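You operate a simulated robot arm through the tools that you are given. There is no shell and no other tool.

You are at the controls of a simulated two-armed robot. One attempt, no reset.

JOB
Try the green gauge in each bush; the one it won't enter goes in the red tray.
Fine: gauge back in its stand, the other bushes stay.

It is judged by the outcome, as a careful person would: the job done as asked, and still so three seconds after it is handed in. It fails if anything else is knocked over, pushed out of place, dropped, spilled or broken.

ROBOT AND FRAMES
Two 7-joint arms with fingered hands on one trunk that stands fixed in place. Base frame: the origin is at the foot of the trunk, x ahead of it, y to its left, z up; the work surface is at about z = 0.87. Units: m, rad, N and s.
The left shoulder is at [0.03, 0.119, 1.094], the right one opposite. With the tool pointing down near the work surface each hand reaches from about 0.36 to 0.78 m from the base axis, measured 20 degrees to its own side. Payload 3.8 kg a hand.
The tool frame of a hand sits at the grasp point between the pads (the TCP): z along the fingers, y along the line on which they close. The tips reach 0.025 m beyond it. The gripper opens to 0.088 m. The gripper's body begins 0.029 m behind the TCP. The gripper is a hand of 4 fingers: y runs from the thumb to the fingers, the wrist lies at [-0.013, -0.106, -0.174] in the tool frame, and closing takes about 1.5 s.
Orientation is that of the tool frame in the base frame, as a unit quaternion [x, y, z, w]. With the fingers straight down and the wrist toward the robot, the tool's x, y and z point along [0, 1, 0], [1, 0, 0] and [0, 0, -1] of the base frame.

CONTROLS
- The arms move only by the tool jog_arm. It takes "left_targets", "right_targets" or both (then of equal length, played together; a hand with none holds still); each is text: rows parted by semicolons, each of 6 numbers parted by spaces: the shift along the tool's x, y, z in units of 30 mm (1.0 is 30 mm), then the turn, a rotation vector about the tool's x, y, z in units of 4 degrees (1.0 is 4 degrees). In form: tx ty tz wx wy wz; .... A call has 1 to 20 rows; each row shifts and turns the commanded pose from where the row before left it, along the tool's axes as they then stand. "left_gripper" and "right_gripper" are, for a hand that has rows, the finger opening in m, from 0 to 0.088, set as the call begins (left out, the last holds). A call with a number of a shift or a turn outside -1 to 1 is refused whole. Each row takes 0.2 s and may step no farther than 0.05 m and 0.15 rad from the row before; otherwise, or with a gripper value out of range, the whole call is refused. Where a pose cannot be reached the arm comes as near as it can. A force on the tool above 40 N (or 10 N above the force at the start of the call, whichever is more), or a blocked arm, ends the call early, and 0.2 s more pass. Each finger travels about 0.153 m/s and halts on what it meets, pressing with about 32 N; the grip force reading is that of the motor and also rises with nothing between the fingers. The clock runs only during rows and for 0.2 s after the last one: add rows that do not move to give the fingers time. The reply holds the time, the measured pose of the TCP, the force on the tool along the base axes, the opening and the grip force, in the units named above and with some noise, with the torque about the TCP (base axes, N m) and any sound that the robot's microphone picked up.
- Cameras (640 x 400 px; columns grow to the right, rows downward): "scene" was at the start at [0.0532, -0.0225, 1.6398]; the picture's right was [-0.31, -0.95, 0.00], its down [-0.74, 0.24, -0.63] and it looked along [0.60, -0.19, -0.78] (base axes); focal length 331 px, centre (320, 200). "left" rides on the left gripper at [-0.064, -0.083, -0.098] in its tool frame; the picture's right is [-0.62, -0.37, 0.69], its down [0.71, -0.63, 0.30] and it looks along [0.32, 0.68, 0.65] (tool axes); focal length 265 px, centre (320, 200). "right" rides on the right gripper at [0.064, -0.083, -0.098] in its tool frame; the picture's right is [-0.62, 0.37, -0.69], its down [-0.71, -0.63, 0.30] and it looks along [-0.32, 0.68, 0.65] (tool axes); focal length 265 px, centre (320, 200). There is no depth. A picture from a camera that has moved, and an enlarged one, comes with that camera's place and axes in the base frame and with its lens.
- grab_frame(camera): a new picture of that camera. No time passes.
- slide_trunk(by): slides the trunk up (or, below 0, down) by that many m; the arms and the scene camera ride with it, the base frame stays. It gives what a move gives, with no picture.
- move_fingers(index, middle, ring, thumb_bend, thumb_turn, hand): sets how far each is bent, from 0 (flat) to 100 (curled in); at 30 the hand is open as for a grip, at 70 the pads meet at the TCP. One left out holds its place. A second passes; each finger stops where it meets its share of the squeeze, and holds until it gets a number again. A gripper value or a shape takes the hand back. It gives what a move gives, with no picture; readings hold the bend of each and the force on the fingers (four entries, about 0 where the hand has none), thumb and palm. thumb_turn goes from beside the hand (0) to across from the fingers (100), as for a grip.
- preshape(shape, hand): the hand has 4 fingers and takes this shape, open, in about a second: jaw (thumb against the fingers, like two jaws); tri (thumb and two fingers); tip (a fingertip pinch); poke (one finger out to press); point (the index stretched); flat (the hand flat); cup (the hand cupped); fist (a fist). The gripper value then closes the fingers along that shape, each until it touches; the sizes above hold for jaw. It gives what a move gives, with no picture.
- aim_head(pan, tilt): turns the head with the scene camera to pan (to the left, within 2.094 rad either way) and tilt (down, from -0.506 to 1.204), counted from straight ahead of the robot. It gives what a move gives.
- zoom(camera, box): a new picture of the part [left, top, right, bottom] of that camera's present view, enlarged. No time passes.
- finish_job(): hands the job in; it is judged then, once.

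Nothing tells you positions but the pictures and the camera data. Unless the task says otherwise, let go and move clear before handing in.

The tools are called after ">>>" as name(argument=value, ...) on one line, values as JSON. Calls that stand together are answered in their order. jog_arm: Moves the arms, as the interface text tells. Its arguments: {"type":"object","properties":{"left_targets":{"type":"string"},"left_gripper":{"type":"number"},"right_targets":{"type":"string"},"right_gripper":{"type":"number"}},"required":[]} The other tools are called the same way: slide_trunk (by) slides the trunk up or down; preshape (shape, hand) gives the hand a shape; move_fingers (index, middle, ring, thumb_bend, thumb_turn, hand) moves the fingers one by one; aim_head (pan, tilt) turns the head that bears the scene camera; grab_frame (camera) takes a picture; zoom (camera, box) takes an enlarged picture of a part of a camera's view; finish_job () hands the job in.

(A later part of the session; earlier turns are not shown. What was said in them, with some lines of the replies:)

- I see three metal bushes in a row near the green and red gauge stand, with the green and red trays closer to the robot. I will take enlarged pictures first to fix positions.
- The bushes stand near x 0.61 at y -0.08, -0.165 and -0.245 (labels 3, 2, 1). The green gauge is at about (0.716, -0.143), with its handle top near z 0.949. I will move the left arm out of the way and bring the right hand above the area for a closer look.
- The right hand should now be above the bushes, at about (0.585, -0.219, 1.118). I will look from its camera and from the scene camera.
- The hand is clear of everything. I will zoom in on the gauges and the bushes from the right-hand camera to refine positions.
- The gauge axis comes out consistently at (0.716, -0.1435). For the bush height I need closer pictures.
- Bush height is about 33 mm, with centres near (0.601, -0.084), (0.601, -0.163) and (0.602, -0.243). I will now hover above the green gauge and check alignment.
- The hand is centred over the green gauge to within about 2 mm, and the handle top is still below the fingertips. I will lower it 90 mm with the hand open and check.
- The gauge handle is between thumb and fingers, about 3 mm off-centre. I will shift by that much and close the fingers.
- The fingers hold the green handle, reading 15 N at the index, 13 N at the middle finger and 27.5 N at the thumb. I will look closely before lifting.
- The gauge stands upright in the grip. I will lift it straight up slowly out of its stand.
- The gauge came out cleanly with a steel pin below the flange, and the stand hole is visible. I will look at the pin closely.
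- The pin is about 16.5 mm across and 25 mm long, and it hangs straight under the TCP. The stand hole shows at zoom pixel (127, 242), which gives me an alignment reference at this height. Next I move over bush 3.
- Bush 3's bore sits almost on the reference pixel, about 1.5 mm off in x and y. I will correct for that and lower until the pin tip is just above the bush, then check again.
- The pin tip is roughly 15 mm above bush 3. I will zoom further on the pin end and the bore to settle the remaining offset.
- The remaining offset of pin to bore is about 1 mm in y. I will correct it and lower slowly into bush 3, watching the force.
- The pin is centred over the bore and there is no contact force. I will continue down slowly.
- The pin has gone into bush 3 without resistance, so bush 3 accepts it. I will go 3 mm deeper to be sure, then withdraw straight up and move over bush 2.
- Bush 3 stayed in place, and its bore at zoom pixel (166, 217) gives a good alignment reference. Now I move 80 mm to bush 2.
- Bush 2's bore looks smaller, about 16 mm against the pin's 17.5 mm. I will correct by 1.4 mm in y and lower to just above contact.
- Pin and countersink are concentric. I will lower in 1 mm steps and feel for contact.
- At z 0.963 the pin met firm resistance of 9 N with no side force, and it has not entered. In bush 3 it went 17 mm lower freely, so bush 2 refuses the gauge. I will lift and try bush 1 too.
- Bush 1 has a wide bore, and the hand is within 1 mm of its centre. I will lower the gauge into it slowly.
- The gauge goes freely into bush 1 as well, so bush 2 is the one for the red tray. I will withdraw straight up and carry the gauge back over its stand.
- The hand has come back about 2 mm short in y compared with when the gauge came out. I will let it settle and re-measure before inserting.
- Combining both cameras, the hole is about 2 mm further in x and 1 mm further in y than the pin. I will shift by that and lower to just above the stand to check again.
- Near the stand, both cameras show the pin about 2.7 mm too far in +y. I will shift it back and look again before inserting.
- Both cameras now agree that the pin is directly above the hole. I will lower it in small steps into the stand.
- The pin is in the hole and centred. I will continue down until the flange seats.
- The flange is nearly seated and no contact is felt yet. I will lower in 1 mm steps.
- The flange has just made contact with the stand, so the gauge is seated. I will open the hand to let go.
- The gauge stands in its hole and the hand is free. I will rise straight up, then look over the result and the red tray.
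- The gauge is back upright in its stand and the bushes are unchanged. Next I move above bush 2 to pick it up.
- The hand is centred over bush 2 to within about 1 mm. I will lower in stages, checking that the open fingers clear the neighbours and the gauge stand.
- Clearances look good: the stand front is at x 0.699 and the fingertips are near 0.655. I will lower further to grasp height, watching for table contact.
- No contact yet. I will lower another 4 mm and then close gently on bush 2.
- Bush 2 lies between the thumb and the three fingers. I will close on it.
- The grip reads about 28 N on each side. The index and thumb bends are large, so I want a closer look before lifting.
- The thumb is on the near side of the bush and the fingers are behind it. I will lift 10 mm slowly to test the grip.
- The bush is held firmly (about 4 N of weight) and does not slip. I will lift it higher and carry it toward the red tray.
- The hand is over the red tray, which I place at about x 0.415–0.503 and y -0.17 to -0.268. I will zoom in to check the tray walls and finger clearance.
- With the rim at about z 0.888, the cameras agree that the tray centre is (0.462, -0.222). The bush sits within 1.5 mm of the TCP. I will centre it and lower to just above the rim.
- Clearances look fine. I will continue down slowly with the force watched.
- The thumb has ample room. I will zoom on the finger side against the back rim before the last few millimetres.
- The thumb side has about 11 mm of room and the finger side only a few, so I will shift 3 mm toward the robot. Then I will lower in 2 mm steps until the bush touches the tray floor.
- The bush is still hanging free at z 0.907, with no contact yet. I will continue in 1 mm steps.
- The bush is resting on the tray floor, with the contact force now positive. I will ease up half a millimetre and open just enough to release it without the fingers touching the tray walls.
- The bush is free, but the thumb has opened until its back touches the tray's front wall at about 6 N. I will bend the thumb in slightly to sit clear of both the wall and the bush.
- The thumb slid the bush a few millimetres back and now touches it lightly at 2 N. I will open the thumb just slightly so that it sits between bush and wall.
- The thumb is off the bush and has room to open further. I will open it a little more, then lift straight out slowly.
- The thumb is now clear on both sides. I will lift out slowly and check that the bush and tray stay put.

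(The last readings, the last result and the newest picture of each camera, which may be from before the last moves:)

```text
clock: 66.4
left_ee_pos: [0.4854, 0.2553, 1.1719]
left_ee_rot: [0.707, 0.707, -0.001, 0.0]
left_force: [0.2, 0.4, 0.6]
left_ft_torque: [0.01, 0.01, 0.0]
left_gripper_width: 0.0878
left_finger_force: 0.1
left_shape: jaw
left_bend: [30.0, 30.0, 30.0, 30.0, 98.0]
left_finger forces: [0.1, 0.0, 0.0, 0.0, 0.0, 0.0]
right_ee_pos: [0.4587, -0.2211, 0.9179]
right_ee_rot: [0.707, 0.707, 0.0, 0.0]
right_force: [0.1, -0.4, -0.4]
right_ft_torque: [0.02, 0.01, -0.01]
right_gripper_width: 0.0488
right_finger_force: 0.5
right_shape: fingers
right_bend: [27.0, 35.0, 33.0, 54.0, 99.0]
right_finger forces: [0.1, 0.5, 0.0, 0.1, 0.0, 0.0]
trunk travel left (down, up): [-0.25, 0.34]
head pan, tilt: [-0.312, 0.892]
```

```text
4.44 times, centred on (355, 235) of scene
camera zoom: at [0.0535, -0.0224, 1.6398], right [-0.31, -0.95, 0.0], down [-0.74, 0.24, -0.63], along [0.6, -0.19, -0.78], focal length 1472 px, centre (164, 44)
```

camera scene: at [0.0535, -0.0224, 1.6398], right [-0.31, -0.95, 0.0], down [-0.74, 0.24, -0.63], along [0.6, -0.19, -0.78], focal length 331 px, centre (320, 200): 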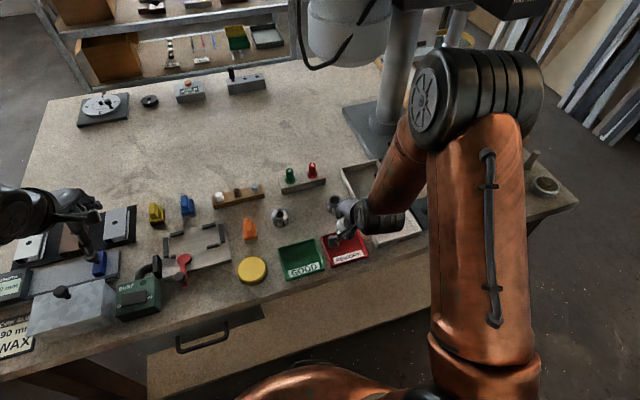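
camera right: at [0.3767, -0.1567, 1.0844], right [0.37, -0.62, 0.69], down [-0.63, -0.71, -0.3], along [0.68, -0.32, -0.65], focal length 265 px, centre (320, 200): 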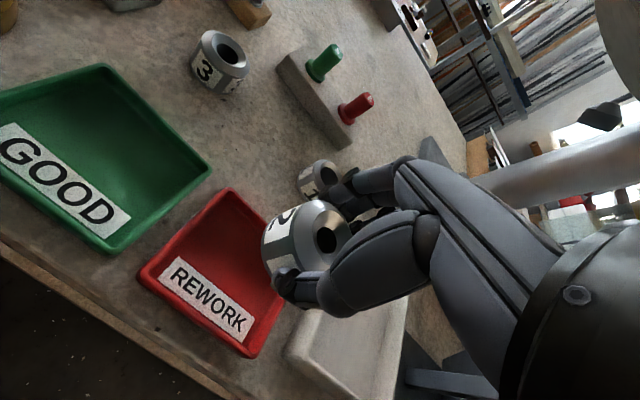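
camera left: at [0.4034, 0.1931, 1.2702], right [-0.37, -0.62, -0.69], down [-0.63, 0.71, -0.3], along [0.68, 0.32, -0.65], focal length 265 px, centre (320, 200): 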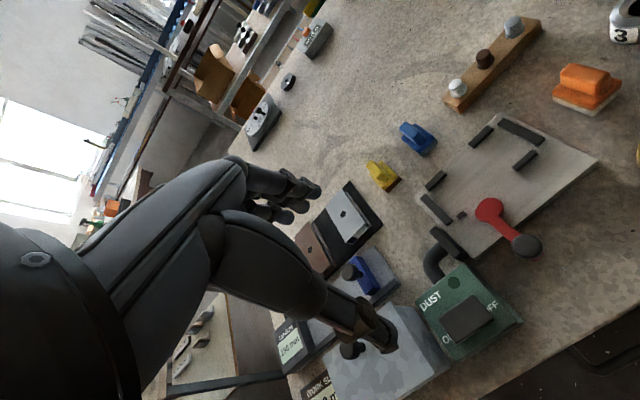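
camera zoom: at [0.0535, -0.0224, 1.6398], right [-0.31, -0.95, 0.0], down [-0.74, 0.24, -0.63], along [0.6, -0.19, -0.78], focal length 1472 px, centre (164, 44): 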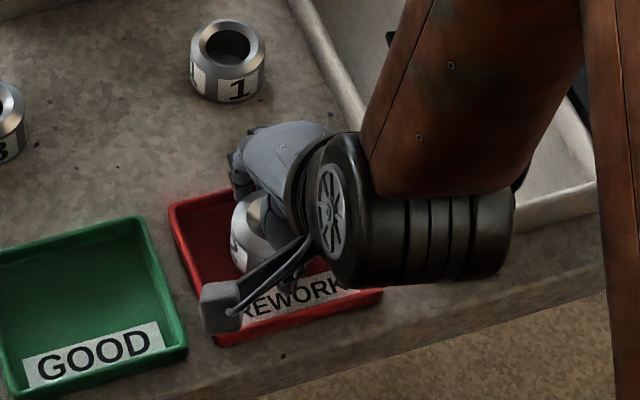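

The bush stays in the tray while the hand rises. I will continue up until well clear.

>>> jog_arm(right_targets="0 0 -0.2 0 0 0; 0 0 -0.3 0 0 0; 0 0 -0.4 0 0 0; 0 0 -0.5 0 0 0; 0 0 -0.8 0 0 0; 0 0 -0.8 0 0 0; 0 0 -0.8 0 0 0; 0 0 -0.8 0 0 0; -0.8 0 -0.5 0 0 0; -0.8 0 -0.5 0 0 0; -0.8 0 0 0 0 0; -0.8 0 0 0 0 0; -0.8 0 0 0 0 0; 0 0 0 0 0 0")

>>> grab_frame(camera="scene")

>>> grab_frame(camera="right")

>>> zoom(camera="scene", box=[220, 150, 400, 280])

```text
clock: 69.4
left_ee_pos: [0.4856, 0.2563, 1.1728]
left_ee_rot: [0.707, 0.707, 0.001, 0.0]
left_force: [0.5, 0.4, 0.4]
left_ft_torque: [0.02, 0.0, 0.0]
left_gripper_width: 0.0878
left_finger_force: 0.1
left_shape: jaw
left_bend: [30.0, 30.0, 30.0, 30.0, 98.0]
left_finger forces: [0.1, 0.1, 0.1, 0.0, 0.0, 0.0]
right_ee_pos: [0.4569, -0.3395, 1.0865]
right_ee_rot: [0.707, 0.707, 0.0, 0.0]
right_force: [-0.7, -0.3, -0.1]
right_ft_torque: [0.02, 0.02, 0.0]
right_gripper_width: 0.0485
right_finger_force: 0.0
right_shape: fingers
right_bend: [27.0, 35.0, 33.0, 54.0, 99.0]
right_finger forces: [0.0, 0.1, 0.1, 0.0, 0.0, 0.0]
trunk travel left (down, up): [-0.25, 0.34]
head pan, tilt: [-0.312, 0.892]
```

```text
taken
camera scene: at [0.0534, -0.0218, 1.6398], right [-0.31, -0.95, 0.0], down [-0.74, 0.24, -0.63], along [0.6, -0.19, -0.78], focal length 331 px, centre (320, 200)
```

scene: 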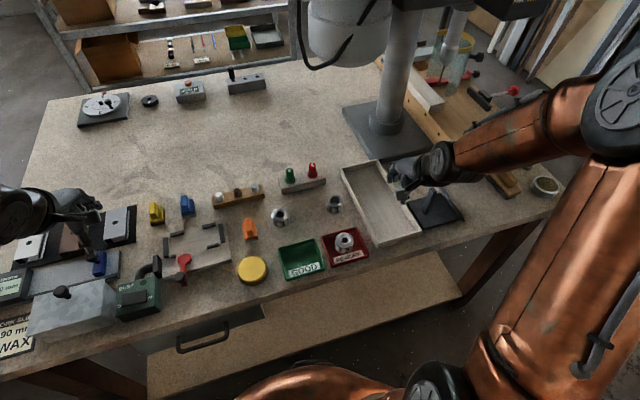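

```text
taken
camera right: at [0.3724, -0.2757, 1.185], right [0.37, -0.62, 0.69], down [-0.63, -0.71, -0.3], along [0.68, -0.32, -0.65], focal length 265 px, centre (320, 200)
```

right: 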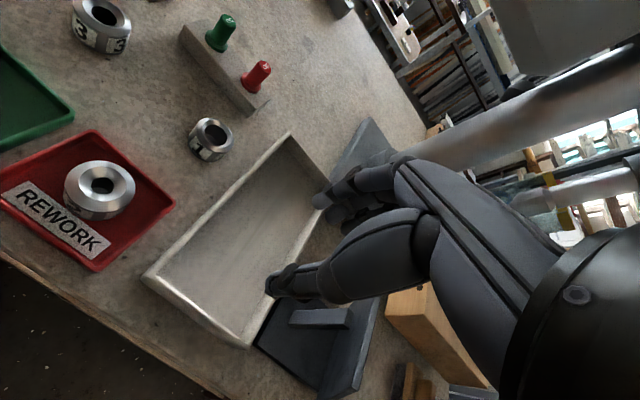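

```text
3.08 times, centred on (310, 215) of scene
camera zoom: at [0.0534, -0.0218, 1.6398], right [-0.31, -0.95, 0.0], down [-0.74, 0.24, -0.63], along [0.6, -0.19, -0.78], focal length 1019 px, centre (351, 154)
```

zoom: 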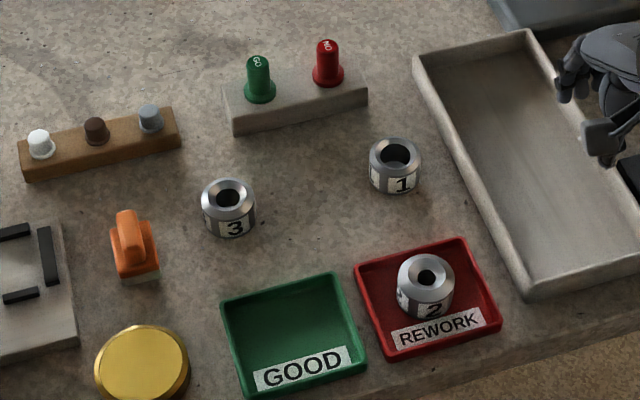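

Bush 2 is upright in the red tray, bushes 1 and 3 are where they were, and the gauge is in its stand. I will take one close look to confirm that the gauge is fully seated.

>>> zoom(camera="scene", box=[270, 155, 340, 205])

>>> zoom(camera="right", box=[170, 0, 290, 120])

>>> zoom(camera="right", box=[0, 120, 180, 280])

```text
8.00 times, centred on (305, 180) of scene
camera zoom: at [0.0534, -0.0218, 1.6398], right [-0.31, -0.95, 0.0], down [-0.74, 0.24, -0.63], along [0.6, -0.19, -0.78], focal length 2649 px, centre (440, 360)
```

zoom: 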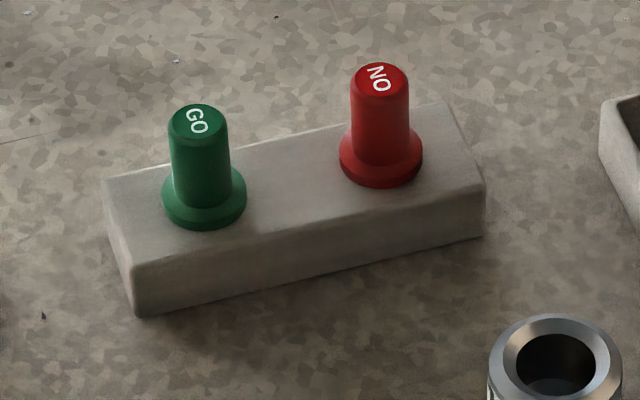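

```text
3.33 times, centred on (230, 60) of right
camera zoom: at [0.3724, -0.2757, 1.185], right [0.37, -0.62, 0.69], down [-0.63, -0.71, -0.3], along [0.68, -0.32, -0.65], focal length 885 px, centre (620, 667)
```

zoom: 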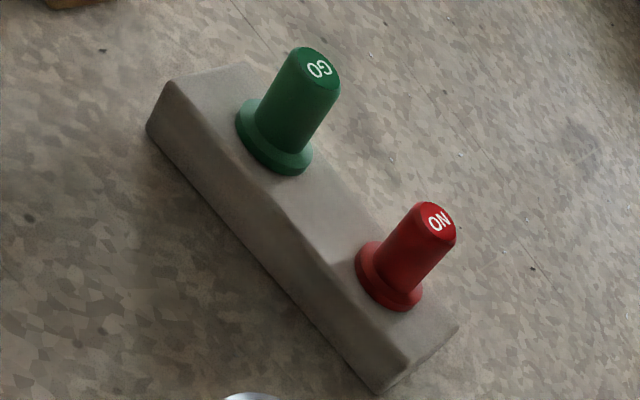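

```text
2.50 times, centred on (90, 200) of right
camera zoom: at [0.3724, -0.2757, 1.185], right [0.37, -0.62, 0.69], down [-0.63, -0.71, -0.3], along [0.68, -0.32, -0.65], focal length 664 px, centre (895, 200)
```

zoom: 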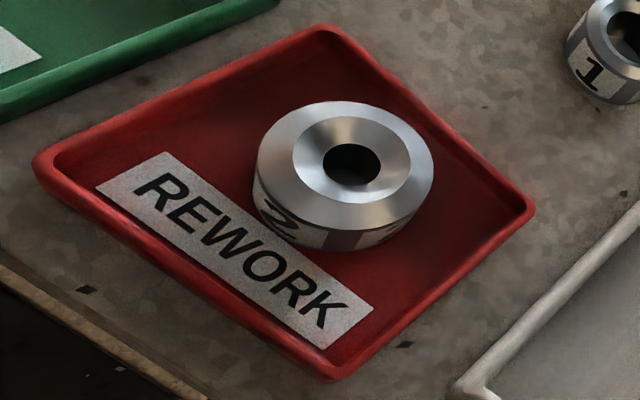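

Bush 2 sits flat in the red REWORK tray. The green gauge is upright and fully seated in its stand, bushes 1 and 3 have not moved, and the hand is clear, so I am handing the job in.

>>> finish_job()

```text
The job is handed in.
```

I tried the green gauge in all three bushes. It would not enter bush 2, which is now in the red REWORK tray.

- **Bush 3:** the pin went in freely, with almost no resistance.
- **Bush 2:** the pin stopped at the mouth and would not go in under about 9 N. There was no sideways force, so it was centred.
- **Bush 1:** the pin went in freely.

The gauge is back in its stand, upright and seated. Bushes 1 and 3 stayed where they were.

When I let go of bush 2, the thumb pressed on the tray's front wall with about 6 N, then slid the bush a few millimetres further back in the tray. The tray did not move in the pictures, and bush 2 is sitting flat in it. The hand was clear of everything when I handed the job in.
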